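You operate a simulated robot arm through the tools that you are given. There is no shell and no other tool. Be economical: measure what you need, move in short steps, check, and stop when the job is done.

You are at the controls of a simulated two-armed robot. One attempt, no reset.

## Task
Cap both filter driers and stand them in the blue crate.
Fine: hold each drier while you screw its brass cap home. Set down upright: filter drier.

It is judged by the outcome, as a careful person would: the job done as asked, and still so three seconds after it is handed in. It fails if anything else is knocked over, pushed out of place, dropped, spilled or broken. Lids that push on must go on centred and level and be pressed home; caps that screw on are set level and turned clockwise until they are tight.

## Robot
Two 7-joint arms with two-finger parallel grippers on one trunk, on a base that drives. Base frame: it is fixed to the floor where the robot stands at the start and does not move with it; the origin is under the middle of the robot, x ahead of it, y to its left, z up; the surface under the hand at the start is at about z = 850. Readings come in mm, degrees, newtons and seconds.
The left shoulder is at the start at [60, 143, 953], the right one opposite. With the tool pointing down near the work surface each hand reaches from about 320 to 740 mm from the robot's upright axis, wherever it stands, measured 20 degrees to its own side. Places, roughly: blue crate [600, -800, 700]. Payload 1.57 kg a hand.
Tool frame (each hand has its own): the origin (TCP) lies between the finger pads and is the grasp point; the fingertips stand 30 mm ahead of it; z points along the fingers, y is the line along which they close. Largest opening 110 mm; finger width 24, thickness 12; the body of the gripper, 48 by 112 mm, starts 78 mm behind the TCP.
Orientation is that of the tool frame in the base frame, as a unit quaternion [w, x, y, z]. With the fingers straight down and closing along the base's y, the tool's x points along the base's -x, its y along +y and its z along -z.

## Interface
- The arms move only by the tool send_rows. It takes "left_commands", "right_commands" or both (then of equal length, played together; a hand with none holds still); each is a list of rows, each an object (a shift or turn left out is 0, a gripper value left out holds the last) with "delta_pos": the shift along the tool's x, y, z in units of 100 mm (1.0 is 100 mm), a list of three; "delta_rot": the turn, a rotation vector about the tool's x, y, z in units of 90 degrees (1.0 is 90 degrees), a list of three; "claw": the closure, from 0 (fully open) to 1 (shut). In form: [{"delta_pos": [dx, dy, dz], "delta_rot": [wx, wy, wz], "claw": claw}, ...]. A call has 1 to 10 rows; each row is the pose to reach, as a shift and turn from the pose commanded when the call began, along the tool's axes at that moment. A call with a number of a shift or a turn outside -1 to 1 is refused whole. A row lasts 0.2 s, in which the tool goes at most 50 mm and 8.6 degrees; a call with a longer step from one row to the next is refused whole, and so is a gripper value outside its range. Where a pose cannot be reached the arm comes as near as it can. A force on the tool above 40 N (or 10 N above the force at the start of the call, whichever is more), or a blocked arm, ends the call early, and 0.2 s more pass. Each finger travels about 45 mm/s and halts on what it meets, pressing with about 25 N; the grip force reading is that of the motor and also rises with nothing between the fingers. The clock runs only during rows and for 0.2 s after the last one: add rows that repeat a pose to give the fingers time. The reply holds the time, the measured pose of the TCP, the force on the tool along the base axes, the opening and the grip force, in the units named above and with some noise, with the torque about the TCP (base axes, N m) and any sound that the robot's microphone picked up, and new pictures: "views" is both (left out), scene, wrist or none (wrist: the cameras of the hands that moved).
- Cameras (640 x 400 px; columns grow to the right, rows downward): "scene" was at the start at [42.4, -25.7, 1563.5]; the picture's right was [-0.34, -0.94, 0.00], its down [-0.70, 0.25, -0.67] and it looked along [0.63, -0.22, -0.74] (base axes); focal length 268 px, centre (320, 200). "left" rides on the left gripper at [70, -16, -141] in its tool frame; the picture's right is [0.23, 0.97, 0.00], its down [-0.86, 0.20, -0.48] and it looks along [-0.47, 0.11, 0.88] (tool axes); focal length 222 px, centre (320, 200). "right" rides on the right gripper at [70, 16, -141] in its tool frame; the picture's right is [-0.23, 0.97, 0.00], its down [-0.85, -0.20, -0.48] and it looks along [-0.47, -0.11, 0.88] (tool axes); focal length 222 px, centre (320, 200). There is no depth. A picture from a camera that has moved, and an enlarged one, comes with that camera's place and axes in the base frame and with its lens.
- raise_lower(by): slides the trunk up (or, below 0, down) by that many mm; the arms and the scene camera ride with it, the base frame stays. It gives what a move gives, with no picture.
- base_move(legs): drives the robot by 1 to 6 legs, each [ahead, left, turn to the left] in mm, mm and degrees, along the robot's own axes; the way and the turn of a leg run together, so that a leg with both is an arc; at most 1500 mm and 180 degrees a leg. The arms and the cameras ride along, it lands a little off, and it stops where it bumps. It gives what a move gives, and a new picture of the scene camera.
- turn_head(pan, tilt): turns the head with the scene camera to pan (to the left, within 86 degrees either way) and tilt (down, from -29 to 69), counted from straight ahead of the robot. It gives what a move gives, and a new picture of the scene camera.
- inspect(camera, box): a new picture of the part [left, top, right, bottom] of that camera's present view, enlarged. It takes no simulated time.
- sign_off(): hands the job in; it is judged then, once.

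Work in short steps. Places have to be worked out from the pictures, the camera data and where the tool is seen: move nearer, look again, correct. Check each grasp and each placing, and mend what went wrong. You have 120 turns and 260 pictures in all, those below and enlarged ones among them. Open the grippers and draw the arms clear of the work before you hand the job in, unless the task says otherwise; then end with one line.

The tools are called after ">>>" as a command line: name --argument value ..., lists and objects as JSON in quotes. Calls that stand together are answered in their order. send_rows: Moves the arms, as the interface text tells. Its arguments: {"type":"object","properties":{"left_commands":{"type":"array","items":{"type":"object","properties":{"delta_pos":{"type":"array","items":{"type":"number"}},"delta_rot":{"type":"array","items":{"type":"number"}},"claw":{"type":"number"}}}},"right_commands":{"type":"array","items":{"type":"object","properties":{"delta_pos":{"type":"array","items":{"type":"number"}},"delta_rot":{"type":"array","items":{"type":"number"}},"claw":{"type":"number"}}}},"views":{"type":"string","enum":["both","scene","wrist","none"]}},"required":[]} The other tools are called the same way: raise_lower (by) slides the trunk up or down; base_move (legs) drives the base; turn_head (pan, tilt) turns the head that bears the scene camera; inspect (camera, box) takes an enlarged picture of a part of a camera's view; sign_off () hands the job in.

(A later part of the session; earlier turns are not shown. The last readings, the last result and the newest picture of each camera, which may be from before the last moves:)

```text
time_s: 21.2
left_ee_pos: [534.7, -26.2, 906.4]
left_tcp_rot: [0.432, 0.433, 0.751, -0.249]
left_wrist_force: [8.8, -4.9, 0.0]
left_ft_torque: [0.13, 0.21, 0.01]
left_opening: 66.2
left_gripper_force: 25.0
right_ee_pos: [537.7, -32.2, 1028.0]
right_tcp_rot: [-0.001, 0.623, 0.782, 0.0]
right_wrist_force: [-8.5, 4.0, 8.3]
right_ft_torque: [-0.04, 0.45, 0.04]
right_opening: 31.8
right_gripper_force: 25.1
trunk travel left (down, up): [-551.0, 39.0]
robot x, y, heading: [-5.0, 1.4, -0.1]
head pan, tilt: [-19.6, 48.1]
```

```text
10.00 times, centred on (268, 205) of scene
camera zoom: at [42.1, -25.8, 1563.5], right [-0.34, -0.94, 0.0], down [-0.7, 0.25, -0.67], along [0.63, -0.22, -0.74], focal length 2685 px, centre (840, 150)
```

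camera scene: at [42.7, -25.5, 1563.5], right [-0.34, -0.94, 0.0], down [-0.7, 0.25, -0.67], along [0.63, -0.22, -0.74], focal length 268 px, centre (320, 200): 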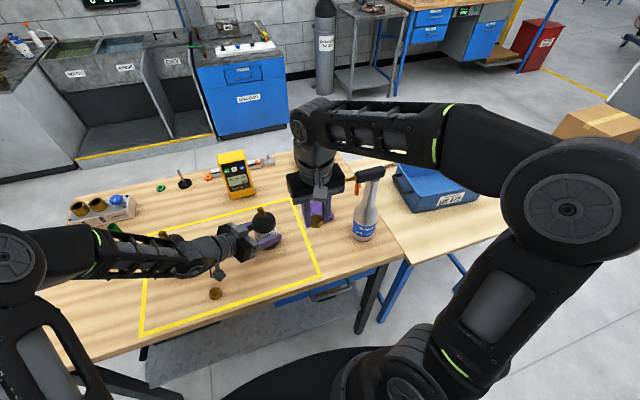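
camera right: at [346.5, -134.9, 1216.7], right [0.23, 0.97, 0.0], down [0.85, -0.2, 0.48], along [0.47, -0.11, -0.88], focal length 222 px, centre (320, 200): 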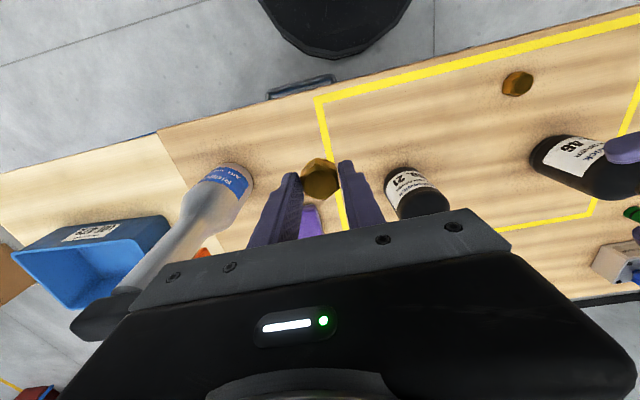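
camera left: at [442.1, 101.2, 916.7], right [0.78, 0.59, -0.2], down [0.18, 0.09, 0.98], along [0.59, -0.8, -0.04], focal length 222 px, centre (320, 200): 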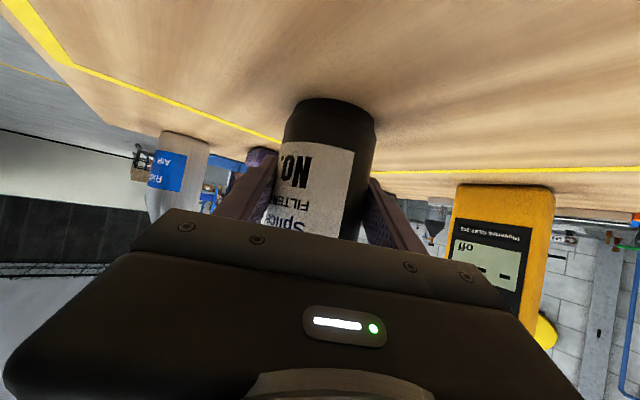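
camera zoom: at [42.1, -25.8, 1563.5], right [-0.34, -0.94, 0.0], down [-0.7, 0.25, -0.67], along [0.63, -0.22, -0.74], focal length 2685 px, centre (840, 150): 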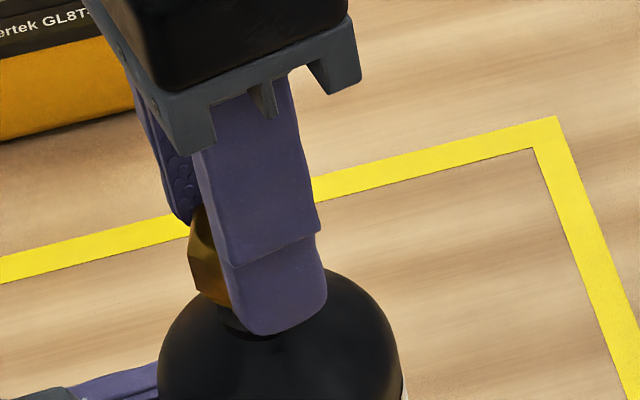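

The cap turned and sank slightly with hardly any torque. I now ratchet: open, go back 120° (a multiple of the hex), regrip, and turn again over three calls.

>>> send_rows --right_commands '[{"claw": 0.6}, {"delta_rot": [0, 0, -0.095]}, {"delta_rot": [0, 0, -0.19]}, {"delta_rot": [0, 0, -0.285]}, {"delta_rot": [0, 0, -0.38]}, {"delta_rot": [0, 0, -0.475]}, {"delta_rot": [0, 0, -0.57]}, {"delta_rot": [0, 0, -0.665]}, {"delta_rot": [0, 0, -0.76]}, {"delta_rot": [0, 0, -0.855]}]' --views "none"

>>> inspect --camera "scene" --box '[236, 185, 300, 225]'

```text
time_s: 23.4
left_ee_pos: [534.4, -27.8, 908.4]
left_tcp_rot: [0.433, 0.433, 0.75, -0.249]
left_wrist_force: [-1.3, 0.4, 3.1]
left_ft_torque: [-0.17, -0.11, -0.04]
left_opening: 66.5
left_gripper_force: 25.0
right_ee_pos: [538.8, -32.5, 1028.2]
right_tcp_rot: [0.0, -0.001, 1.0, -0.001]
right_wrist_force: [0.3, -0.7, 0.5]
right_ft_torque: [-0.01, -0.01, 0.01]
right_opening: 44.2
right_gripper_force: 0.1
trunk travel left (down, up): [-551.0, 39.0]
robot x, y, heading: [3.4, 0.1, -0.2]
head pan, tilt: [-19.6, 48.1]
```

```text
10.00 times, centred on (268, 205) of scene
camera zoom: at [42.0, -25.6, 1563.5], right [-0.34, -0.94, 0.0], down [-0.7, 0.25, -0.67], along [0.63, -0.22, -0.74], focal length 2685 px, centre (840, 150)
```

zoom: 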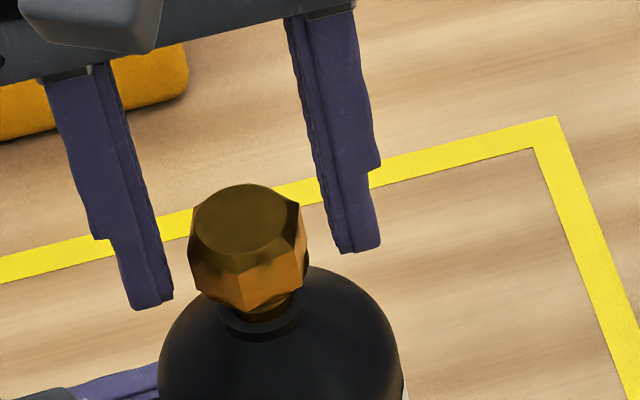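

The cap sits level and has visibly rotated. I go back a further 43°, regrip, and start turning.

>>> send_rows --right_commands '[{"delta_rot": [0, 0, -0.095]}, {"delta_rot": [0, 0, -0.19]}, {"delta_rot": [0, 0, -0.285]}, {"delta_rot": [0, 0, -0.38]}, {"delta_rot": [0, 0, -0.475], "delta_pos": [0, 0, 0.01]}, {"delta_rot": [0, 0, -0.475], "delta_pos": [0, 0, 0.01], "claw": 0.85}, {"delta_rot": [0, 0, -0.475], "delta_pos": [0, 0, 0.01], "claw": 0.85}, {"delta_rot": [0, 0, -0.38], "delta_pos": [0, 0, 0.01]}, {"delta_rot": [0, 0, -0.285], "delta_pos": [0, 0, 0.015]}, {"delta_rot": [0, 0, -0.19], "delta_pos": [0, 0, 0.015]}]' --views "none"

>>> send_rows --right_commands '[{"delta_rot": [0, 0, 0.095]}, {"delta_rot": [0, 0, 0.19]}, {"delta_rot": [0, 0, 0.285]}, {"delta_rot": [0, 0, 0.38], "delta_pos": [0, 0, 0.005]}, {"delta_rot": [0, 0, 0.475], "delta_pos": [0, 0, 0.005]}, {"delta_rot": [0, 0, 0.57], "delta_pos": [0, 0, 0.005]}, {"delta_rot": [0, 0, 0.665], "delta_pos": [0, 0, 0.01]}, {"delta_rot": [0, 0, 0.76], "delta_pos": [0, 0, 0.01]}, {"delta_rot": [0, 0, 0.855], "delta_pos": [0, 0, 0.01]}, {"delta_rot": [0, 0, 0.95], "delta_pos": [0, 0, 0.01]}]' --views "none"

```text
time_s: 25.6
left_ee_pos: [534.2, -25.8, 907.2]
left_tcp_rot: [0.433, 0.432, 0.751, -0.248]
left_wrist_force: [-1.7, 0.4, 3.0]
left_ft_torque: [-0.37, -0.17, -0.07]
left_opening: 66.3
left_gripper_force: 25.2
right_ee_pos: [536.5, -32.7, 1027.7]
right_tcp_rot: [0.0, -0.148, 0.989, 0.0]
right_wrist_force: [-0.2, -1.0, 0.9]
right_ft_torque: [0.14, 0.14, 0.01]
right_opening: 31.5
right_gripper_force: 24.7
trunk travel left (down, up): [-551.0, 39.0]
robot x, y, heading: [0.0, 2.9, -0.1]
head pan, tilt: [-19.6, 48.1]
```

```text
time_s: 27.8
left_ee_pos: [534.7, -25.8, 907.6]
left_tcp_rot: [0.433, 0.432, 0.751, -0.248]
left_wrist_force: [4.1, -2.6, 0.2]
left_ft_torque: [0.1, 0.3, -0.05]
left_opening: 66.5
left_gripper_force: 24.9
right_ee_pos: [538.0, -33.4, 1025.6]
right_tcp_rot: [0.0, 0.563, 0.827, 0.0]
right_wrist_force: [-5.8, 2.6, 2.0]
right_ft_torque: [0.0, 0.29, 0.0]
right_opening: 31.5
right_gripper_force: 24.9
trunk travel left (down, up): [-551.0, 39.0]
robot x, y, heading: [1.2, 1.7, -0.1]
head pan, tilt: [-19.6, 48.1]
```

The cap follows with low forces; about 190° so far. Next ratchet cycle.

>>> send_rows --right_commands '[{"claw": 0.6}, {"delta_rot": [0, 0, -0.095]}, {"delta_rot": [0, 0, -0.19]}, {"delta_rot": [0, 0, -0.285]}, {"delta_rot": [0, 0, -0.38]}, {"delta_rot": [0, 0, -0.475]}, {"delta_rot": [0, 0, -0.57]}, {"delta_rot": [0, 0, -0.665]}, {"delta_rot": [0, 0, -0.76]}, {"delta_rot": [0, 0, -0.855]}]' --views "none"

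>>> send_rows --right_commands '[{"delta_rot": [0, 0, -0.095]}, {"delta_rot": [0, 0, -0.19]}, {"delta_rot": [0, 0, -0.285]}, {"delta_rot": [0, 0, -0.38]}, {"delta_rot": [0, 0, -0.475], "delta_pos": [0, 0, 0.01]}, {"delta_rot": [0, 0, -0.475], "delta_pos": [0, 0, 0.01], "claw": 0.85}, {"delta_rot": [0, 0, -0.475], "delta_pos": [0, 0, 0.01], "claw": 0.85}, {"delta_rot": [0, 0, -0.38], "delta_pos": [0, 0, 0.01]}, {"delta_rot": [0, 0, -0.285], "delta_pos": [0, 0, 0.015]}, {"delta_rot": [0, 0, -0.19], "delta_pos": [0, 0, 0.015]}]' --views "none"

>>> send_rows --right_commands '[{"delta_rot": [0, 0, 0.095]}, {"delta_rot": [0, 0, 0.19]}, {"delta_rot": [0, 0, 0.285]}, {"delta_rot": [0, 0, 0.38], "delta_pos": [0, 0, 0.005]}, {"delta_rot": [0, 0, 0.475], "delta_pos": [0, 0, 0.005]}, {"delta_rot": [0, 0, 0.57], "delta_pos": [0, 0, 0.005]}, {"delta_rot": [0, 0, 0.665], "delta_pos": [0, 0, 0.01]}, {"delta_rot": [0, 0, 0.76], "delta_pos": [0, 0, 0.01]}, {"delta_rot": [0, 0, 0.855], "delta_pos": [0, 0, 0.01]}, {"delta_rot": [0, 0, 0.95], "delta_pos": [0, 0, 0.01]}]' --views "none"

>>> inspect --camera "scene" --box '[236, 185, 300, 225]'

```text
time_s: 30.0
left_ee_pos: [534.6, -26.3, 907.6]
left_tcp_rot: [0.433, 0.432, 0.751, -0.249]
left_wrist_force: [-0.3, 0.3, 2.2]
left_ft_torque: [-0.18, -0.12, -0.01]
left_opening: 66.3
left_gripper_force: 25.3
right_ee_pos: [538.2, -32.8, 1025.8]
right_tcp_rot: [0.0, -0.076, 0.997, 0.001]
right_wrist_force: [0.6, -0.1, -0.7]
right_ft_torque: [0.02, 0.01, 0.03]
right_opening: 44.3
right_gripper_force: 0.0
trunk travel left (down, up): [-551.0, 39.0]
robot x, y, heading: [-0.7, 1.8, -0.0]
head pan, tilt: [-19.6, 48.1]
```

```text
time_s: 32.2
left_ee_pos: [534.1, -26.1, 906.9]
left_tcp_rot: [0.433, 0.432, 0.751, -0.249]
left_wrist_force: [2.8, -1.4, 0.2]
left_ft_torque: [-0.01, 0.44, -0.1]
left_opening: 66.4
left_gripper_force: 24.9
right_ee_pos: [538.4, -32.4, 1024.2]
right_tcp_rot: [-0.001, -0.221, 0.975, 0.001]
right_wrist_force: [-6.4, 2.3, 1.6]
right_ft_torque: [0.0, 0.2, 0.01]
right_opening: 31.3
right_gripper_force: 25.4
trunk travel left (down, up): [-551.0, 39.0]
robot x, y, heading: [-0.3, -0.9, 0.1]
head pan, tilt: [-19.6, 48.1]
```

```text
time_s: 34.4
left_ee_pos: [534.9, -27.0, 907.2]
left_tcp_rot: [0.433, 0.432, 0.751, -0.249]
left_wrist_force: [8.8, -4.7, -0.2]
left_ft_torque: [0.09, 0.47, 0.02]
left_opening: 66.3
left_gripper_force: 24.8
right_ee_pos: [538.4, -32.5, 1024.6]
right_tcp_rot: [0.0, 0.501, 0.866, 0.001]
right_wrist_force: [-9.4, 3.2, 6.8]
right_ft_torque: [0.05, 0.33, 0.03]
right_opening: 31.7
right_gripper_force: 24.6
trunk travel left (down, up): [-551.0, 39.0]
robot x, y, heading: [0.6, 3.7, 0.1]
head pan, tilt: [-19.6, 48.1]
```

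```text
10.00 times, centred on (268, 205) of scene
camera zoom: at [42.2, -25.7, 1563.5], right [-0.34, -0.94, 0.0], down [-0.7, 0.25, -0.67], along [0.63, -0.22, -0.74], focal length 2685 px, centre (840, 150)
```

zoom: 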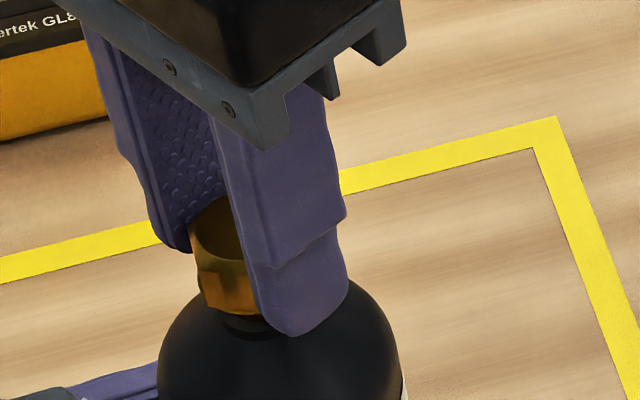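

Around 300° turned, and the cap is steadily sinking. I run another cycle with a 0.5 mm shift to relieve the sideways force.

>>> send_rows --right_commands '[{"claw": 0.6}, {"delta_pos": [0.004, -0.003, 0], "delta_rot": [0, 0, -0.095]}, {"delta_pos": [0.004, -0.003, 0], "delta_rot": [0, 0, -0.19]}, {"delta_pos": [0.004, -0.003, 0], "delta_rot": [0, 0, -0.285]}, {"delta_pos": [0.004, -0.003, 0], "delta_rot": [0, 0, -0.38]}, {"delta_pos": [0.004, -0.003, 0], "delta_rot": [0, 0, -0.475]}, {"delta_pos": [0.004, -0.003, 0], "delta_rot": [0, 0, -0.57]}, {"delta_pos": [0.004, -0.003, 0], "delta_rot": [0, 0, -0.665]}, {"delta_pos": [0.004, -0.003, 0], "delta_rot": [0, 0, -0.76]}, {"delta_pos": [0.004, -0.003, 0], "delta_rot": [0, 0, -0.855]}]' --views "none"

>>> send_rows --right_commands '[{"delta_rot": [0, 0, -0.095]}, {"delta_rot": [0, 0, -0.19]}, {"delta_rot": [0, 0, -0.285]}, {"delta_rot": [0, 0, -0.38]}, {"delta_rot": [0, 0, -0.475], "delta_pos": [0, 0, 0.01]}, {"delta_rot": [0, 0, -0.475], "delta_pos": [0, 0, 0.01], "claw": 0.85}, {"delta_rot": [0, 0, -0.475], "delta_pos": [0, 0, 0.01], "claw": 0.85}, {"delta_rot": [0, 0, -0.38], "delta_pos": [0, 0, 0.01]}, {"delta_rot": [0, 0, -0.285], "delta_pos": [0, 0, 0.015]}, {"delta_rot": [0, 0, -0.19], "delta_pos": [0, 0, 0.015]}]' --views "none"

>>> send_rows --right_commands '[{"delta_rot": [0, 0, 0.095]}, {"delta_rot": [0, 0, 0.19]}, {"delta_rot": [0, 0, 0.285]}, {"delta_rot": [0, 0, 0.38], "delta_pos": [0, 0, 0.005]}, {"delta_rot": [0, 0, 0.475], "delta_pos": [0, 0, 0.005]}, {"delta_rot": [0, 0, 0.57], "delta_pos": [0, 0, 0.005]}, {"delta_rot": [0, 0, 0.665], "delta_pos": [0, 0, 0.01]}, {"delta_rot": [0, 0, 0.76], "delta_pos": [0, 0, 0.01]}, {"delta_rot": [0, 0, 0.855], "delta_pos": [0, 0, 0.01]}, {"delta_rot": [0, 0, 0.95], "delta_pos": [0, 0, 0.01]}]' --views "none"

>>> inspect --camera "scene" --box '[236, 185, 300, 225]'

```text
time_s: 36.6
left_ee_pos: [533.8, -26.1, 907.4]
left_tcp_rot: [0.433, 0.432, 0.751, -0.249]
left_wrist_force: [-1.5, 1.2, 3.4]
left_ft_torque: [-0.16, -0.12, 0.0]
left_opening: 66.3
left_gripper_force: 25.0
right_ee_pos: [537.2, -32.6, 1023.4]
right_tcp_rot: [0.001, -0.151, 0.989, 0.001]
right_wrist_force: [0.6, 0.0, 0.8]
right_ft_torque: [-0.02, -0.01, -0.04]
right_opening: 44.0
right_gripper_force: 0.1
trunk travel left (down, up): [-551.0, 39.0]
robot x, y, heading: [-1.5, -1.8, -0.1]
head pan, tilt: [-19.6, 48.1]
```

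```text
time_s: 38.8
left_ee_pos: [534.2, -25.6, 908.2]
left_tcp_rot: [0.433, 0.433, 0.751, -0.249]
left_wrist_force: [-3.1, 0.2, 3.1]
left_ft_torque: [-0.12, -0.47, -0.04]
left_opening: 66.4
left_gripper_force: 24.9
right_ee_pos: [538.3, -31.9, 1021.1]
right_tcp_rot: [0.001, -0.293, 0.956, 0.0]
right_wrist_force: [3.0, 0.9, -0.2]
right_ft_torque: [0.0, 0.03, 0.03]
right_opening: 31.8
right_gripper_force: 25.0
trunk travel left (down, up): [-551.0, 39.0]
robot x, y, heading: [-3.3, -0.5, -0.1]
head pan, tilt: [-19.6, 48.1]
```

```text
time_s: 41.0
left_ee_pos: [533.7, -26.2, 906.6]
left_tcp_rot: [0.434, 0.431, 0.752, -0.247]
left_wrist_force: [-1.2, 2.0, 1.2]
left_ft_torque: [-0.35, 0.15, -0.73]
left_opening: 66.2
left_gripper_force: 25.1
right_ee_pos: [537.9, -31.7, 1020.6]
right_tcp_rot: [0.001, 0.434, 0.901, 0.0]
right_wrist_force: [-1.4, -2.3, 0.5]
right_ft_torque: [-0.09, 0.01, 0.66]
right_opening: 31.0
right_gripper_force: 24.7
trunk travel left (down, up): [-551.0, 39.0]
robot x, y, heading: [1.6, 0.8, 0.0]
head pan, tilt: [-19.6, 48.1]
```

```text
10.00 times, centred on (268, 205) of scene
camera zoom: at [42.0, -25.6, 1563.5], right [-0.34, -0.94, 0.0], down [-0.7, 0.25, -0.67], along [0.63, -0.22, -0.74], focal length 2685 px, centre (840, 150)
```

zoom: 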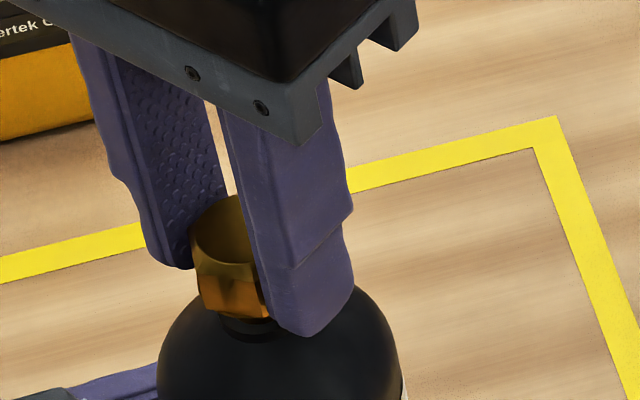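

The twisting torque jumped to 0.66 N·m, so the cap seems to be home. I turn about 17° more to confirm it resists.

>>> send_rows --right_commands '[{"delta_rot": [0, 0, 0.05]}, {"delta_rot": [0, 0, 0.1]}, {"delta_rot": [0, 0, 0.15]}, {"delta_rot": [0, 0, 0.2]}]' --views "none"

```text
time_s: 42.0
left_ee_pos: [534.0, -27.3, 907.2]
left_tcp_rot: [0.434, 0.431, 0.751, -0.248]
left_wrist_force: [-1.1, 1.1, 0.0]
left_ft_torque: [-0.17, 0.08, -0.42]
left_opening: 66.3
left_gripper_force: 25.0
right_ee_pos: [538.1, -32.5, 1019.7]
right_tcp_rot: [0.001, 0.569, 0.822, 0.001]
right_wrist_force: [-1.1, -2.3, 2.8]
right_ft_torque: [-0.06, 0.05, 0.41]
right_opening: 31.2
right_gripper_force: 25.2
trunk travel left (down, up): [-551.0, 39.0]
robot x, y, heading: [-1.1, -3.3, 0.2]
head pan, tilt: [-19.6, 48.1]
```

Torque stays around 0.4, so something slips at the limit. I open the right hand and look at the cap and label.

>>> send_rows --right_commands '[{"claw": 0.55}, {"claw": 0.55}, {"delta_pos": [0, 0, -0.3]}, {"delta_pos": [0, 0, -0.7]}]' --views "none"

>>> inspect --camera "scene" --box '[236, 190, 300, 230]'

```text
time_s: 43.0
left_ee_pos: [534.3, -26.2, 907.8]
left_tcp_rot: [0.432, 0.433, 0.751, -0.249]
left_wrist_force: [-1.1, 0.5, 1.1]
left_ft_torque: [0.06, 0.07, 0.07]
left_opening: 66.6
left_gripper_force: 25.0
right_ee_pos: [537.1, -31.6, 1090.6]
right_tcp_rot: [0.0, 0.569, 0.822, 0.0]
right_wrist_force: [-0.7, -0.1, -0.9]
right_ft_torque: [0.0, 0.01, -0.03]
right_opening: 49.4
right_gripper_force: 0.1
trunk travel left (down, up): [-551.0, 39.0]
robot x, y, heading: [-2.5, -0.9, -0.2]
head pan, tilt: [-19.6, 48.1]
```

```text
10.00 times, centred on (268, 210) of scene
camera zoom: at [42.2, -25.6, 1563.5], right [-0.34, -0.94, 0.0], down [-0.7, 0.25, -0.67], along [0.63, -0.22, -0.74], focal length 2685 px, centre (840, 100)
```

zoom: 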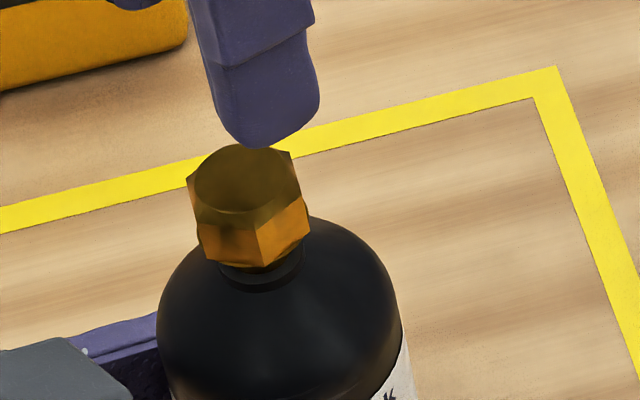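

The cap sits right down at the collar, and the label shows the drier hasn't rotated. I regrip once to confirm tightness.

>>> send_rows --right_commands '[{"delta_pos": [0, 0, 0.4]}, {"delta_pos": [0, 0, 0.7]}, {"delta_pos": [0, 0, 0.7], "claw": 0.85}, {"delta_pos": [0, 0, 0.7], "claw": 0.85}, {"delta_pos": [0, 0, 0.7], "delta_rot": [0, 0, 0.05]}, {"delta_pos": [0, 0, 0.7], "delta_rot": [0, 0, 0.1]}, {"delta_pos": [0, 0, 0.7], "delta_rot": [0, 0, 0.15]}]' --views "none"

>>> send_rows --right_commands '[{"delta_rot": [0, 0, 0.05]}, {"delta_rot": [0, 0, 0.1]}]' --views "none"

```text
time_s: 44.6
left_ee_pos: [533.4, -26.6, 907.1]
left_tcp_rot: [0.432, 0.433, 0.75, -0.249]
left_wrist_force: [-2.0, -2.1, 1.2]
left_ft_torque: [0.3, -0.14, -0.4]
left_opening: 66.3
left_gripper_force: 25.2
right_ee_pos: [537.3, -31.5, 1021.0]
right_tcp_rot: [0.0, 0.662, 0.75, 0.001]
right_wrist_force: [2.8, 3.7, 0.7]
right_ft_torque: [0.09, -0.06, 0.34]
right_opening: 29.6
right_gripper_force: 24.9
trunk travel left (down, up): [-551.0, 39.0]
robot x, y, heading: [2.0, 0.3, 0.1]
head pan, tilt: [-19.6, 48.1]
```

```text
time_s: 45.2
left_ee_pos: [533.2, -26.5, 906.3]
left_tcp_rot: [0.432, 0.433, 0.751, -0.249]
left_wrist_force: [-1.7, -2.2, 0.0]
left_ft_torque: [-0.1, 0.09, -0.5]
left_opening: 66.0
left_gripper_force: 24.9
right_ee_pos: [536.9, -32.8, 1020.0]
right_tcp_rot: [-0.001, 0.718, 0.696, 0.0]
right_wrist_force: [-0.2, 1.9, 0.0]
right_ft_torque: [0.06, -0.02, 0.48]
right_opening: 29.5
right_gripper_force: 24.8
trunk travel left (down, up): [-551.0, 39.0]
robot x, y, heading: [2.4, -2.8, -0.3]
head pan, tilt: [-19.6, 48.1]
```

The torque again holds at about 0.5 N·m. I release and compare the hex orientation.

>>> send_rows --right_commands '[{"claw": 0.55}, {"claw": 0.55}, {"delta_pos": [0, 0, -0.3]}, {"delta_pos": [0, 0, -0.7]}]' --views "none"

>>> inspect --camera "scene" --box '[236, 190, 300, 230]'

```text
time_s: 46.2
left_ee_pos: [532.8, -26.8, 907.4]
left_tcp_rot: [0.433, 0.432, 0.751, -0.249]
left_wrist_force: [-1.6, -0.5, 2.1]
left_ft_torque: [-0.19, 0.22, 0.04]
left_opening: 66.2
left_gripper_force: 24.6
right_ee_pos: [536.6, -31.2, 1090.3]
right_tcp_rot: [-0.001, 0.718, 0.696, 0.001]
right_wrist_force: [0.3, -0.1, 0.0]
right_ft_torque: [0.02, 0.03, 0.0]
right_opening: 49.4
right_gripper_force: 0.1
trunk travel left (down, up): [-551.0, 39.0]
robot x, y, heading: [0.5, -1.9, -0.4]
head pan, tilt: [-19.6, 48.1]
```

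```text
10.00 times, centred on (268, 210) of scene
camera zoom: at [42.2, -25.7, 1563.5], right [-0.34, -0.94, 0.0], down [-0.7, 0.25, -0.67], along [0.63, -0.22, -0.74], focal length 2685 px, centre (840, 100)
```

zoom: 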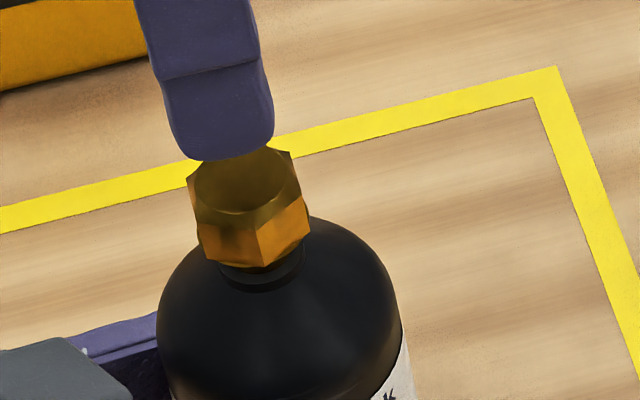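

The hex hasn't moved, so cap one is tight. I open the left hand and retreat it along its axis, while the right hand turns back to neutral and lifts.

>>> send_rows --left_commands '[{"claw": 0.3}, {"claw": 0.0}, {"claw": 0.0}, {"claw": 0.0}, {"delta_pos": [0, 0, -0.15]}, {"delta_pos": [0, 0, -0.3]}, {"delta_pos": [0, 0, -0.5]}, {"delta_pos": [0, 0, -0.7]}, {"delta_pos": [0, 0, -0.9]}, {"delta_pos": [0, 0, -1.0]}]' --right_commands '[{"delta_pos": [0, 0, -0.1], "delta_rot": [0, 0, -0.095]}, {"delta_pos": [0, 0, -0.2], "delta_rot": [0, 0, -0.19]}, {"delta_pos": [0, 0, -0.3], "delta_rot": [0, 0, -0.285]}, {"delta_pos": [0, 0, -0.3], "delta_rot": [0, 0, -0.38]}, {"delta_pos": [0, 0, -0.3], "delta_rot": [0, 0, -0.475]}, {"delta_pos": [0, 0, -0.3], "delta_rot": [0, 0, -0.57]}, {"delta_pos": [0, 0, -0.3], "delta_rot": [0, 0, -0.665]}, {"delta_pos": [0, 0, -0.3], "delta_rot": [0, 0, -0.76]}, {"delta_pos": [0, 0, -0.3], "delta_rot": [0, 0, -0.855]}, {"delta_pos": [0, 0, -0.3], "delta_rot": [0, 0, -0.95]}]' --views "none"

>>> send_rows --left_commands '[{"delta_pos": [-0.2, 0, -0.15]}, {"delta_pos": [-0.5, 0, -0.3]}, {"delta_pos": [-0.8, 0, -0.45]}, {"delta_pos": [-1.0, 0, -0.6]}]' --right_commands '[{"delta_rot": [0, 0, -0.02]}, {"delta_rot": [0, 0, -0.05]}, {"delta_rot": [0, 0, -0.07]}, {"delta_rot": [0, 0, -0.07]}]' --views "scene"

```text
time_s: 48.4
left_ee_pos: [491.9, 48.0, 957.6]
left_tcp_rot: [0.432, 0.432, 0.751, -0.249]
left_wrist_force: [-0.6, 0.3, -0.3]
left_ft_torque: [-0.01, 0.02, -0.01]
left_opening: 110.2
left_gripper_force: 0.0
right_ee_pos: [499.6, -41.9, 1138.8]
right_tcp_rot: [0.014, 0.138, 0.99, 0.005]
right_wrist_force: [0.5, -0.6, 0.8]
right_ft_torque: [0.03, 0.03, 0.04]
right_opening: 49.5
right_gripper_force: 0.1
right hand out of reach, approached as far as the arm can: row 2, 3, 4, 5, 6, 7, 8, 9, 10
trunk travel left (down, up): [-551.0, 39.0]
robot x, y, heading: [2.9, -2.5, 0.2]
head pan, tilt: [-19.6, 48.1]
```

```text
time_s: 49.4
left_ee_pos: [489.4, 49.8, 1073.4]
left_tcp_rot: [0.433, 0.433, 0.75, -0.249]
left_wrist_force: [0.3, -1.0, -1.0]
left_ft_torque: [-0.02, 0.0, 0.0]
left_opening: 109.9
left_gripper_force: 0.1
right_ee_pos: [498.4, -41.3, 1139.2]
right_tcp_rot: [0.017, 0.084, 0.996, 0.005]
right_wrist_force: [0.6, -1.5, -0.3]
right_ft_torque: [-0.02, -0.01, 0.01]
right_opening: 49.4
right_gripper_force: 0.1
trunk travel left (down, up): [-551.0, 39.0]
robot x, y, heading: [-0.8, -1.5, 0.2]
head pan, tilt: [-19.6, 48.1]
camera scene: at [41.9, -25.5, 1563.5], right [-0.34, -0.94, 0.0], down [-0.7, 0.25, -0.67], along [0.63, -0.22, -0.74], focal length 268 px, centre (320, 200)
```

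scene: 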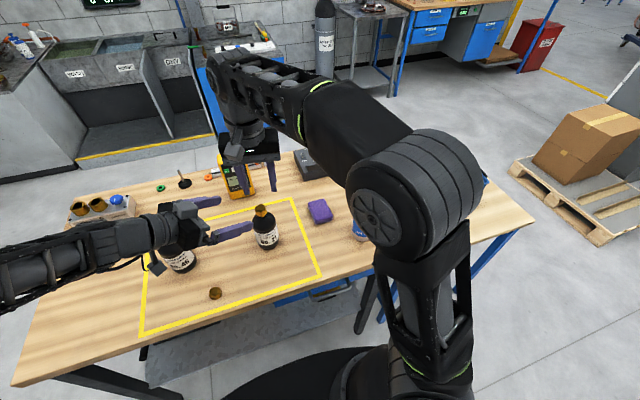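

The right arm ran out of reach when lifted there, so I pull it back and lower. Drier 46 is untouched, and left stays at z≈1073, clear of it.

>>> send_rows --right_commands '[{"delta_pos": [0.3, 0, 0.1]}, {"delta_pos": [0.6, 0, 0.25]}, {"delta_pos": [0.8, 0, 0.4]}, {"delta_pos": [0.8, 0, 0.4]}]' --views "none"

>>> base_move --legs '[[0, 245, 0]]'

```text
time_s: 50.5
left_ee_pos: [487.2, 51.3, 1068.7]
left_tcp_rot: [0.428, 0.436, 0.752, -0.247]
left_wrist_force: [-0.9, 3.3, -2.2]
left_ft_torque: [0.13, -0.1, -0.2]
left_opening: 108.9
left_gripper_force: 0.1
right_ee_pos: [424.5, -29.8, 1100.0]
right_tcp_rot: [0.022, 0.087, 0.996, 0.007]
right_wrist_force: [0.6, -4.6, 3.0]
right_ft_torque: [0.03, -0.02, -0.07]
right_opening: 46.6
right_gripper_force: 0.1
trunk travel left (down, up): [-551.0, 39.0]
robot x, y, heading: [2.1, -1.8, 0.1]
head pan, tilt: [-19.6, 48.1]
stopped in row 4 (left hand): the force on the tool passed its limit at 41 N (the readings are from after the stop); the commanded pose is now the measured one
```

```text
time_s: 52.3
left_ee_pos: [486.4, 297.4, 1068.2]
left_tcp_rot: [0.428, 0.436, 0.752, -0.248]
left_wrist_force: [-1.5, 5.2, -8.9]
left_ft_torque: [0.35, -0.41, -0.3]
left_opening: 108.0
left_gripper_force: 0.1
right_ee_pos: [423.9, 216.7, 1100.2]
right_tcp_rot: [0.023, 0.087, 0.996, 0.007]
right_wrist_force: [0.6, -4.4, 9.6]
right_ft_torque: [0.14, -0.14, -0.11]
right_opening: 45.2
right_gripper_force: 0.1
trunk travel left (down, up): [-551.0, 39.0]
robot x, y, heading: [-2.7, 244.3, 0.1]
head pan, tilt: [-19.6, 48.1]
camera scene: at [42.5, 221.1, 1563.5], right [-0.34, -0.94, 0.0], down [-0.7, 0.25, -0.67], along [0.63, -0.23, -0.74], focal length 268 px, centre (320, 200)
```

scene: 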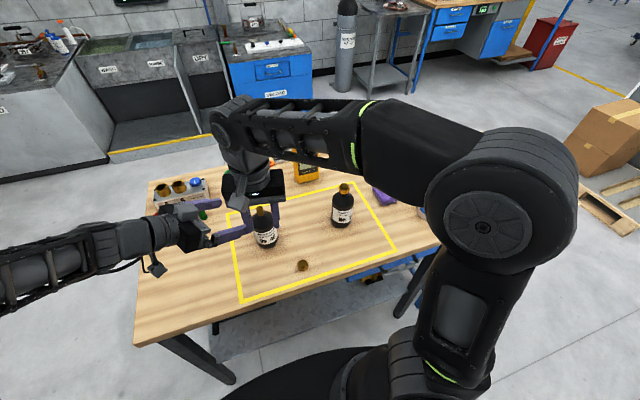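

The right hand brushed the left finger and they are still touching lightly. I move the right hand away toward -y, which is also toward the second cap.

>>> send_rows --right_commands '[{"delta_pos": [0, -0.2, 0]}, {"delta_pos": [0, -0.4, 0]}, {"delta_pos": [0, -0.6, 0]}, {"delta_pos": [0, -0.8, 0]}]' --views "none"

```text
time_s: 53.3
left_ee_pos: [487.9, 295.3, 1068.9]
left_tcp_rot: [0.428, 0.437, 0.751, -0.248]
left_wrist_force: [1.1, -0.2, -0.1]
left_ft_torque: [0.06, 0.0, -0.02]
left_opening: 109.9
left_gripper_force: 0.1
right_ee_pos: [410.1, 136.1, 1098.7]
right_tcp_rot: [0.022, 0.086, 0.996, 0.008]
right_wrist_force: [-0.6, -0.2, -0.5]
right_ft_torque: [0.01, -0.02, 0.01]
right_opening: 49.6
right_gripper_force: 0.0
trunk travel left (down, up): [-551.0, 39.0]
robot x, y, heading: [-1.2, 243.9, -0.3]
head pan, tilt: [-19.6, 48.1]
```

They are separated. I level the right hand and lower it over the second cap.

>>> send_rows --right_commands '[{"delta_rot": [0.005, 0.014, -0.055]}, {"delta_rot": [0.01, 0.028, -0.11]}, {"delta_rot": [0.01, 0.028, -0.11]}]' --views "none"

>>> send_rows --right_commands '[{"delta_pos": [-0.04, 0, 0.3], "claw": 0.4}, {"delta_pos": [-0.08, 0, 0.7]}, {"delta_pos": [-0.08, 0, 1.0]}]' --views "wrist"

>>> inspect --camera "right" --box '[240, 70, 432, 190]'

```text
time_s: 54.1
left_ee_pos: [487.1, 295.4, 1068.8]
left_tcp_rot: [0.428, 0.437, 0.752, -0.248]
left_wrist_force: [-0.1, 0.0, 0.5]
left_ft_torque: [-0.02, 0.02, 0.0]
left_opening: 110.2
left_gripper_force: 0.1
right_ee_pos: [410.3, 137.7, 1098.2]
right_tcp_rot: [-0.001, 0.0, 1.0, -0.002]
right_wrist_force: [0.9, -0.6, 0.2]
right_ft_torque: [0.01, 0.0, 0.02]
right_opening: 49.7
right_gripper_force: 0.1
trunk travel left (down, up): [-551.0, 39.0]
robot x, y, heading: [-3.5, 243.7, 0.1]
head pan, tilt: [-19.6, 48.1]
```

```text
time_s: 54.9
left_ee_pos: [486.2, 295.7, 1069.1]
left_tcp_rot: [0.429, 0.436, 0.752, -0.248]
left_wrist_force: [-0.8, 0.0, 1.2]
left_ft_torque: [-0.02, 0.01, -0.01]
left_opening: 110.0
left_gripper_force: 0.2
right_ee_pos: [418.5, 137.4, 997.3]
right_tcp_rot: [0.001, 0.001, 1.0, 0.0]
right_wrist_force: [0.2, 0.6, 0.0]
right_ft_torque: [-0.02, -0.01, -0.01]
right_opening: 65.8
right_gripper_force: 0.1
trunk travel left (down, up): [-551.0, 39.0]
robot x, y, heading: [-1.6, 247.9, 0.1]
head pan, tilt: [-19.6, 48.1]
camera right: at [347.9, 153.3, 1139.7], right [0.23, 0.97, 0.0], down [0.85, -0.2, 0.48], along [0.47, -0.11, -0.88], focal length 222 px, centre (320, 200)
```

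right: 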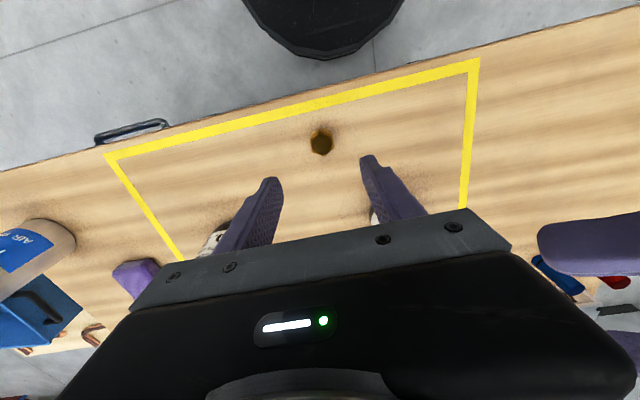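

```text
3.33 times, centred on (336, 130) of right
camera zoom: at [347.9, 153.3, 1139.7], right [0.23, 0.97, 0.0], down [0.85, -0.2, 0.48], along [0.47, -0.11, -0.88], focal length 740 px, centre (267, 433)
```

zoom: 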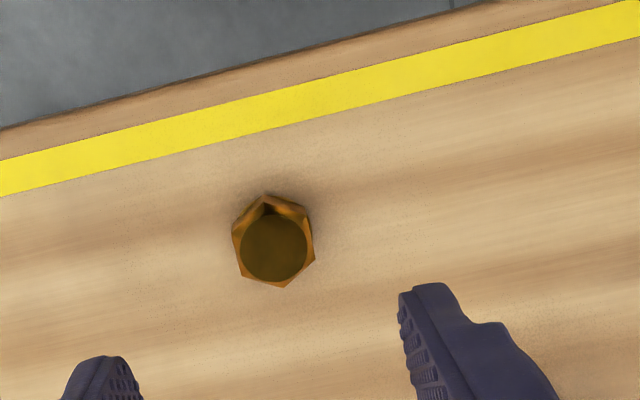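

The cap is at about (418,139.4). I lower onto it and close.

>>> send_rows --right_commands '[{"delta_pos": [0, 0.02, 0.4]}, {"delta_pos": [0, 0.02, 0.8]}, {"delta_pos": [0, 0.02, 1.0]}]' --views "none"

>>> send_rows --right_commands '[{"delta_pos": [0, 0, 0.08]}, {"delta_pos": [0, 0, 0.13]}, {"delta_pos": [0, 0, 0.13], "claw": 0.85}, {"delta_pos": [0, 0, 0.13], "claw": 0.85}, {"delta_pos": [0, 0, 0.13], "claw": 0.85}]' --views "none"

>>> inspect --camera "right" --box '[240, 110, 400, 210]'

```text
time_s: 55.7
left_ee_pos: [487.5, 295.9, 1069.7]
left_tcp_rot: [0.428, 0.437, 0.751, -0.249]
left_wrist_force: [0.6, -0.4, 0.2]
left_ft_torque: [-0.01, 0.0, -0.01]
left_opening: 109.7
left_gripper_force: 0.1
right_ee_pos: [419.3, 139.6, 897.8]
right_tcp_rot: [0.001, 0.0, 1.0, 0.0]
right_wrist_force: [-0.1, 0.1, 0.9]
right_ft_torque: [0.01, 0.0, -0.03]
right_opening: 65.8
right_gripper_force: 0.1
trunk travel left (down, up): [-551.0, 39.0]
robot x, y, heading: [0.5, 247.0, -0.0]
head pan, tilt: [-19.6, 48.1]
```

```text
time_s: 56.9
left_ee_pos: [487.4, 295.9, 1069.1]
left_tcp_rot: [0.428, 0.436, 0.752, -0.248]
left_wrist_force: [-0.3, 0.2, -0.7]
left_ft_torque: [-0.01, -0.01, 0.0]
left_opening: 110.1
left_gripper_force: 0.0
right_ee_pos: [419.4, 140.1, 886.2]
right_tcp_rot: [0.0, -0.001, 1.0, -0.001]
right_wrist_force: [0.4, -0.4, -0.8]
right_ft_torque: [-0.03, -0.04, 0.02]
right_opening: 31.5
right_gripper_force: 21.3
trunk travel left (down, up): [-551.0, 39.0]
robot x, y, heading: [3.9, 244.0, 0.1]
head pan, tilt: [-19.6, 48.1]
```

```text
4.00 times, centred on (320, 160) of right
camera zoom: at [348.2, 155.7, 1026.9], right [0.23, 0.97, 0.0], down [0.85, -0.2, 0.48], along [0.47, -0.11, -0.88], focal length 888 px, centre (320, 360)
```

zoom: 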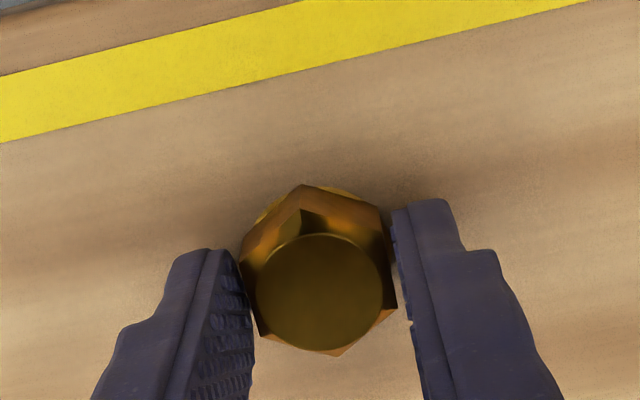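

The cap is gripped well. I lift it and move it aside, then measure drier 46.

>>> send_rows --right_commands '[{"delta_pos": [0, 0, -0.4]}, {"delta_pos": [0, 0, -0.8]}, {"delta_pos": [0, -0.2, -1.0]}, {"delta_pos": [0, -0.4, -1.0]}]' --views "none"

>>> send_rows --right_commands '[{"delta_pos": [0, 0, -0.4]}, {"delta_pos": [0, 0, -0.8]}, {"delta_pos": [0, 0, -0.9]}]' --views "none"

>>> inspect --camera "scene" --box '[220, 170, 316, 260]'

>>> inspect --camera "left" --box '[160, 0, 480, 200]'

```text
time_s: 57.9
left_ee_pos: [487.1, 295.2, 1068.6]
left_tcp_rot: [0.428, 0.437, 0.751, -0.248]
left_wrist_force: [0.2, -0.2, -0.2]
left_ft_torque: [-0.04, 0.03, -0.02]
left_opening: 109.9
left_gripper_force: 0.1
right_ee_pos: [418.8, 100.2, 986.1]
right_tcp_rot: [0.0, 0.0, 1.0, 0.001]
right_wrist_force: [0.0, -0.4, -0.6]
right_ft_torque: [0.0, 0.01, 0.01]
right_opening: 31.3
right_gripper_force: 25.6
trunk travel left (down, up): [-551.0, 39.0]
robot x, y, heading: [1.0, 246.3, -0.2]
head pan, tilt: [-19.6, 48.1]
```

```text
time_s: 58.7
left_ee_pos: [487.8, 295.8, 1069.4]
left_tcp_rot: [0.428, 0.437, 0.751, -0.249]
left_wrist_force: [-0.3, -0.2, 0.7]
left_ft_torque: [0.02, -0.04, -0.03]
left_opening: 110.2
left_gripper_force: 0.0
right_ee_pos: [419.0, 98.9, 1076.2]
right_tcp_rot: [-0.001, -0.001, 1.0, 0.0]
right_wrist_force: [0.1, -0.3, -0.3]
right_ft_torque: [0.03, 0.01, -0.01]
right_opening: 31.5
right_gripper_force: 24.5
trunk travel left (down, up): [-551.0, 39.0]
robot x, y, heading: [-0.1, 242.6, -0.0]
head pan, tilt: [-19.6, 48.1]
```

```text
4.44 times, centred on (268, 215) of scene
camera zoom: at [42.4, 219.7, 1563.5], right [-0.34, -0.94, 0.0], down [-0.7, 0.25, -0.67], along [0.63, -0.22, -0.74], focal length 1193 px, centre (551, 133)
```

zoom: 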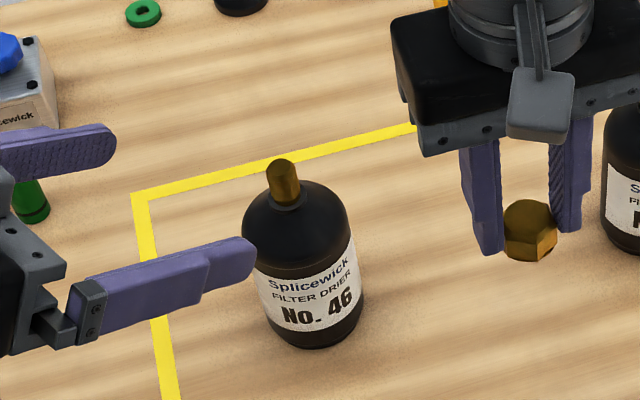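

```text
2.00 times, centred on (320, 100) of left
camera zoom: at [395.7, 423.6, 1080.4], right [0.79, 0.58, -0.19], down [0.18, 0.08, 0.98], along [0.59, -0.81, -0.05], focal length 444 px, centre (320, 400)
```

zoom: 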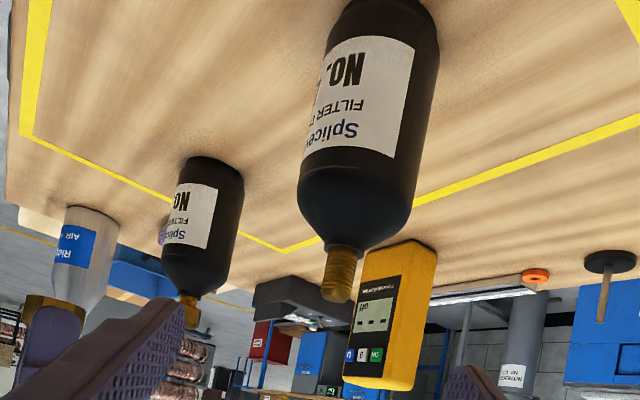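

Drier 46 is at about (543,217). I lower the left hand to the approach point, then advance.

>>> send_rows --left_commands '[{"delta_pos": [0.3, 0.03, 0.16]}, {"delta_pos": [0.6, 0.06, 0.32]}, {"delta_pos": [0.9, 0.094, 0.48]}, {"delta_pos": [0.9, 0.094, 0.48]}]' --views "wrist"

>>> inspect --camera "left" --box '[192, 40, 448, 200]'

```text
time_s: 59.7
left_ee_pos: [493.4, 304.3, 967.7]
left_tcp_rot: [0.428, 0.437, 0.752, -0.248]
left_wrist_force: [-1.1, 0.2, 0.2]
left_ft_torque: [-0.02, -0.01, 0.0]
left_opening: 110.0
left_gripper_force: 0.1
right_ee_pos: [418.4, 98.6, 1075.2]
right_tcp_rot: [0.002, 0.001, 1.0, -0.001]
right_wrist_force: [-0.3, 0.3, -0.4]
right_ft_torque: [-0.01, -0.02, 0.04]
right_opening: 31.6
right_gripper_force: 24.7
trunk travel left (down, up): [-551.0, 39.0]
robot x, y, heading: [1.0, 245.2, 0.2]
head pan, tilt: [-19.6, 48.1]
camera left: at [401.3, 432.2, 978.3], right [0.79, 0.58, -0.19], down [0.18, 0.08, 0.98], along [0.59, -0.81, -0.05], focal length 222 px, centre (320, 200)
```

left: 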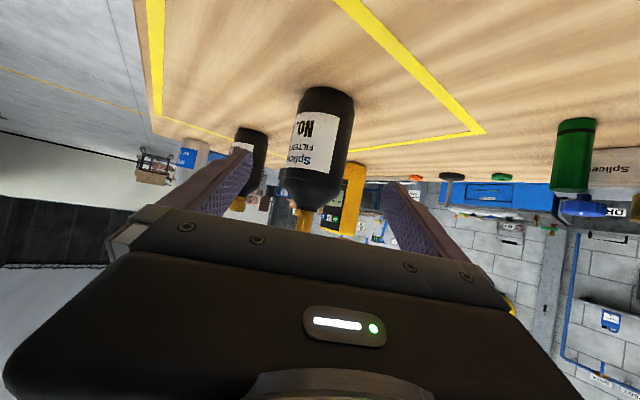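

```text
2.50 times, centred on (320, 120) of left
camera zoom: at [401.3, 432.2, 978.3], right [0.79, 0.58, -0.19], down [0.18, 0.08, 0.98], along [0.59, -0.81, -0.05], focal length 555 px, centre (320, 400)
```

zoom: 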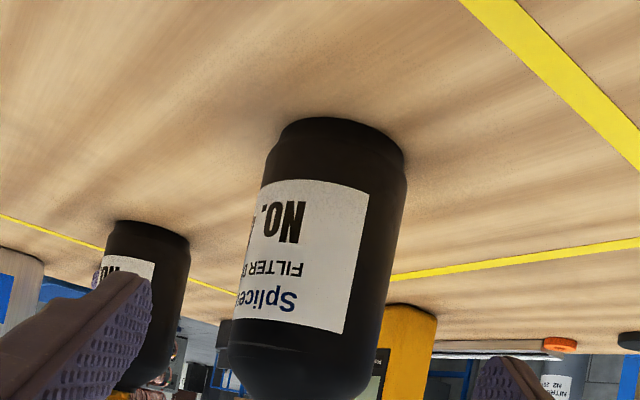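

The axis computes to (542.1,217.2), right in line. Advance.

>>> send_rows --left_commands '[{"delta_pos": [0, 0, 0.3]}, {"delta_pos": [0, 0, 0.6]}, {"delta_pos": [0, 0, 0.85]}, {"delta_pos": [0, 0, 1.0]}]' --views "none"

>>> send_rows --left_commands '[{"delta_pos": [0, 0, 0.1]}, {"delta_pos": [0, 0, 0.16], "claw": 0.2}, {"delta_pos": [0, 0, 0.16], "claw": 0.3}, {"delta_pos": [0, 0, 0.16], "claw": 0.6}, {"delta_pos": [0, 0, 0.16], "claw": 0.6}, {"delta_pos": [0, 0, 0.16], "claw": 0.6}]' --views "none"

>>> inspect --camera "left" --box '[240, 70, 420, 190]'

>>> inspect --camera "scene" --box '[230, 190, 310, 240]'

```text
time_s: 60.7
left_ee_pos: [536.6, 229.5, 915.8]
left_tcp_rot: [0.428, 0.436, 0.752, -0.248]
left_wrist_force: [0.4, -1.4, 0.3]
left_ft_torque: [0.02, 0.03, 0.04]
left_opening: 110.0
left_gripper_force: 0.0
right_ee_pos: [418.1, 99.1, 1075.8]
right_tcp_rot: [0.0, 0.0, 1.0, -0.001]
right_wrist_force: [0.2, 0.3, -0.3]
right_ft_torque: [0.0, -0.02, 0.01]
right_opening: 31.7
right_gripper_force: 25.1
trunk travel left (down, up): [-551.0, 39.0]
robot x, y, heading: [-0.8, 243.6, 0.2]
head pan, tilt: [-19.6, 48.1]
```

```text
time_s: 62.1
left_ee_pos: [542.4, 216.7, 908.5]
left_tcp_rot: [0.428, 0.436, 0.752, -0.247]
left_wrist_force: [-0.2, -1.5, 0.2]
left_ft_torque: [-0.18, -0.02, -0.07]
left_opening: 66.2
left_gripper_force: 24.7
right_ee_pos: [419.1, 99.1, 1074.0]
right_tcp_rot: [0.0, 0.001, 1.0, -0.001]
right_wrist_force: [0.1, -0.4, -1.0]
right_ft_torque: [-0.02, 0.0, -0.01]
right_opening: 31.6
right_gripper_force: 25.2
trunk travel left (down, up): [-551.0, 39.0]
robot x, y, heading: [-2.8, 247.1, 0.0]
head pan, tilt: [-19.6, 48.1]
```

```text
3.33 times, centred on (330, 130) of left
camera zoom: at [451.0, 345.7, 919.6], right [0.79, 0.58, -0.19], down [0.18, 0.08, 0.98], along [0.59, -0.81, -0.05], focal length 740 px, centre (287, 433)
```

zoom: 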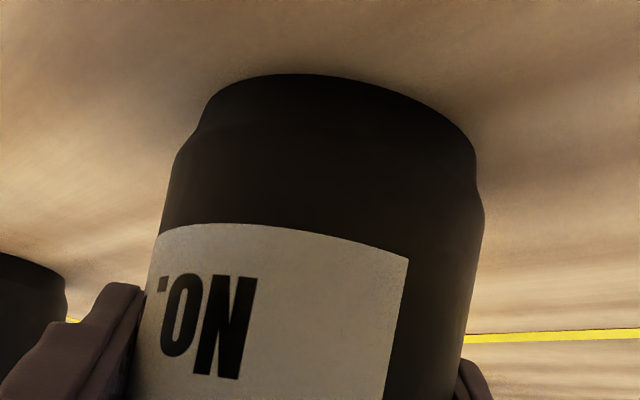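

```text
8.00 times, centred on (270, 215) of scene
camera zoom: at [42.3, 219.5, 1563.5], right [-0.34, -0.94, 0.0], down [-0.7, 0.25, -0.67], along [0.63, -0.22, -0.74], focal length 2148 px, centre (720, 80)
```

zoom: 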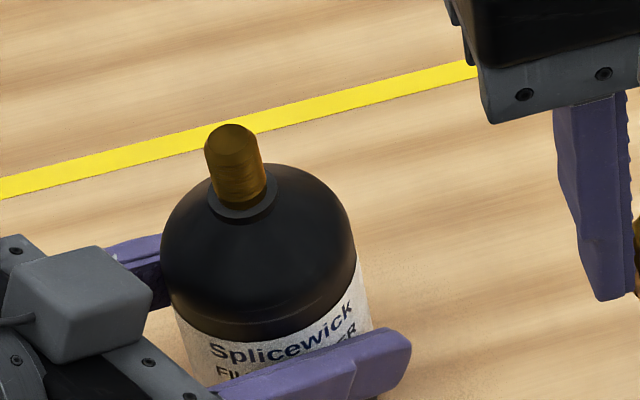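

The axis agrees at about (542.8,217). I bring the cap over it.

>>> send_rows --right_commands '[{"delta_pos": [-0.2, 0.2, 0]}, {"delta_pos": [-0.4, 0.4, 0]}, {"delta_pos": [-0.6, 0.6, 0]}, {"delta_pos": [-0.8, 0.8, 0]}]' --views "none"

>>> send_rows --right_commands '[{"delta_pos": [-0.2, 0.2, 0]}, {"delta_pos": [-0.44, 0.38, 0]}, {"delta_pos": [-0.44, 0.38, 0.2]}, {"delta_pos": [-0.44, 0.38, 0.25]}, {"delta_pos": [-0.44, 0.38, 0.25]}]' --views "none"

>>> inspect --camera "scene" --box '[220, 170, 316, 230]'

>>> inspect --camera "right" --box '[260, 110, 404, 200]'

```text
time_s: 63.1
left_ee_pos: [542.5, 217.9, 907.4]
left_tcp_rot: [0.428, 0.436, 0.752, -0.247]
left_wrist_force: [-0.3, 0.6, 0.6]
left_ft_torque: [0.02, 0.17, -0.07]
left_opening: 66.5
left_gripper_force: 24.7
right_ee_pos: [498.6, 178.7, 1075.5]
right_tcp_rot: [0.0, 0.001, 1.0, -0.001]
right_wrist_force: [0.3, -0.3, -0.1]
right_ft_torque: [-0.01, 0.03, -0.02]
right_opening: 31.3
right_gripper_force: 24.9
trunk travel left (down, up): [-551.0, 39.0]
robot x, y, heading: [1.1, 242.1, -0.3]
head pan, tilt: [-19.6, 48.1]
```

```text
time_s: 64.3
left_ee_pos: [542.3, 218.2, 907.7]
left_tcp_rot: [0.427, 0.437, 0.752, -0.248]
left_wrist_force: [-0.2, 0.9, 1.9]
left_ft_torque: [-0.05, -0.03, 0.07]
left_opening: 66.4
left_gripper_force: 25.5
right_ee_pos: [544.0, 217.1, 1050.4]
right_tcp_rot: [0.001, 0.001, 1.0, 0.0]
right_wrist_force: [-0.6, 0.5, 0.5]
right_ft_torque: [0.0, 0.01, -0.02]
right_opening: 31.5
right_gripper_force: 24.8
trunk travel left (down, up): [-551.0, 39.0]
robot x, y, heading: [2.5, 244.2, -0.3]
head pan, tilt: [-19.6, 48.1]
```

```text
6.67 times, centred on (268, 200) of scene
camera zoom: at [42.4, 219.8, 1563.5], right [-0.34, -0.94, 0.0], down [-0.7, 0.25, -0.67], along [0.63, -0.22, -0.74], focal length 1790 px, centre (667, 200)
```

zoom: 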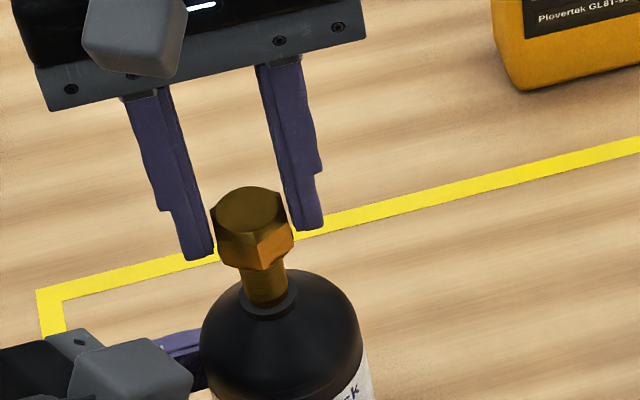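

```text
4.44 times, centred on (332, 155) of right
camera zoom: at [472.8, 233.9, 1191.5], right [0.23, 0.97, 0.0], down [0.85, -0.2, 0.48], along [0.47, -0.11, -0.88], focal length 987 px, centre (267, 400)
```

zoom: 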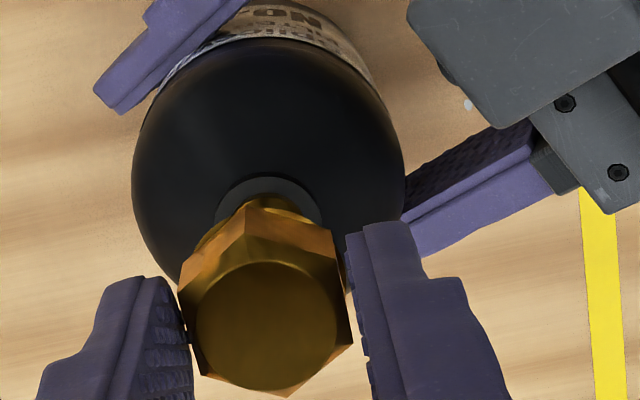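

The relative offset matches the one that worked on the first drier. I lower in small steps.

>>> send_rows --right_commands '[{"delta_pos": [-0.002, 0.001, 0.04]}, {"delta_pos": [-0.002, 0.001, 0.08]}, {"delta_pos": [-0.002, 0.001, 0.1]}, {"delta_pos": [-0.002, 0.001, 0.12]}]' --views "none"

```text
time_s: 65.3
left_ee_pos: [541.9, 218.7, 909.0]
left_tcp_rot: [0.428, 0.437, 0.751, -0.248]
left_wrist_force: [-0.2, 1.1, 1.6]
left_ft_torque: [0.03, -0.03, 0.03]
left_opening: 66.4
left_gripper_force: 24.9
right_ee_pos: [543.9, 217.0, 1038.8]
right_tcp_rot: [0.001, 0.0, 1.0, -0.001]
right_wrist_force: [-0.1, 0.4, 0.3]
right_ft_torque: [-0.01, 0.01, 0.0]
right_opening: 31.6
right_gripper_force: 25.2
trunk travel left (down, up): [-551.0, 39.0]
robot x, y, heading: [0.9, 245.8, -0.0]
head pan, tilt: [-19.6, 48.1]
```

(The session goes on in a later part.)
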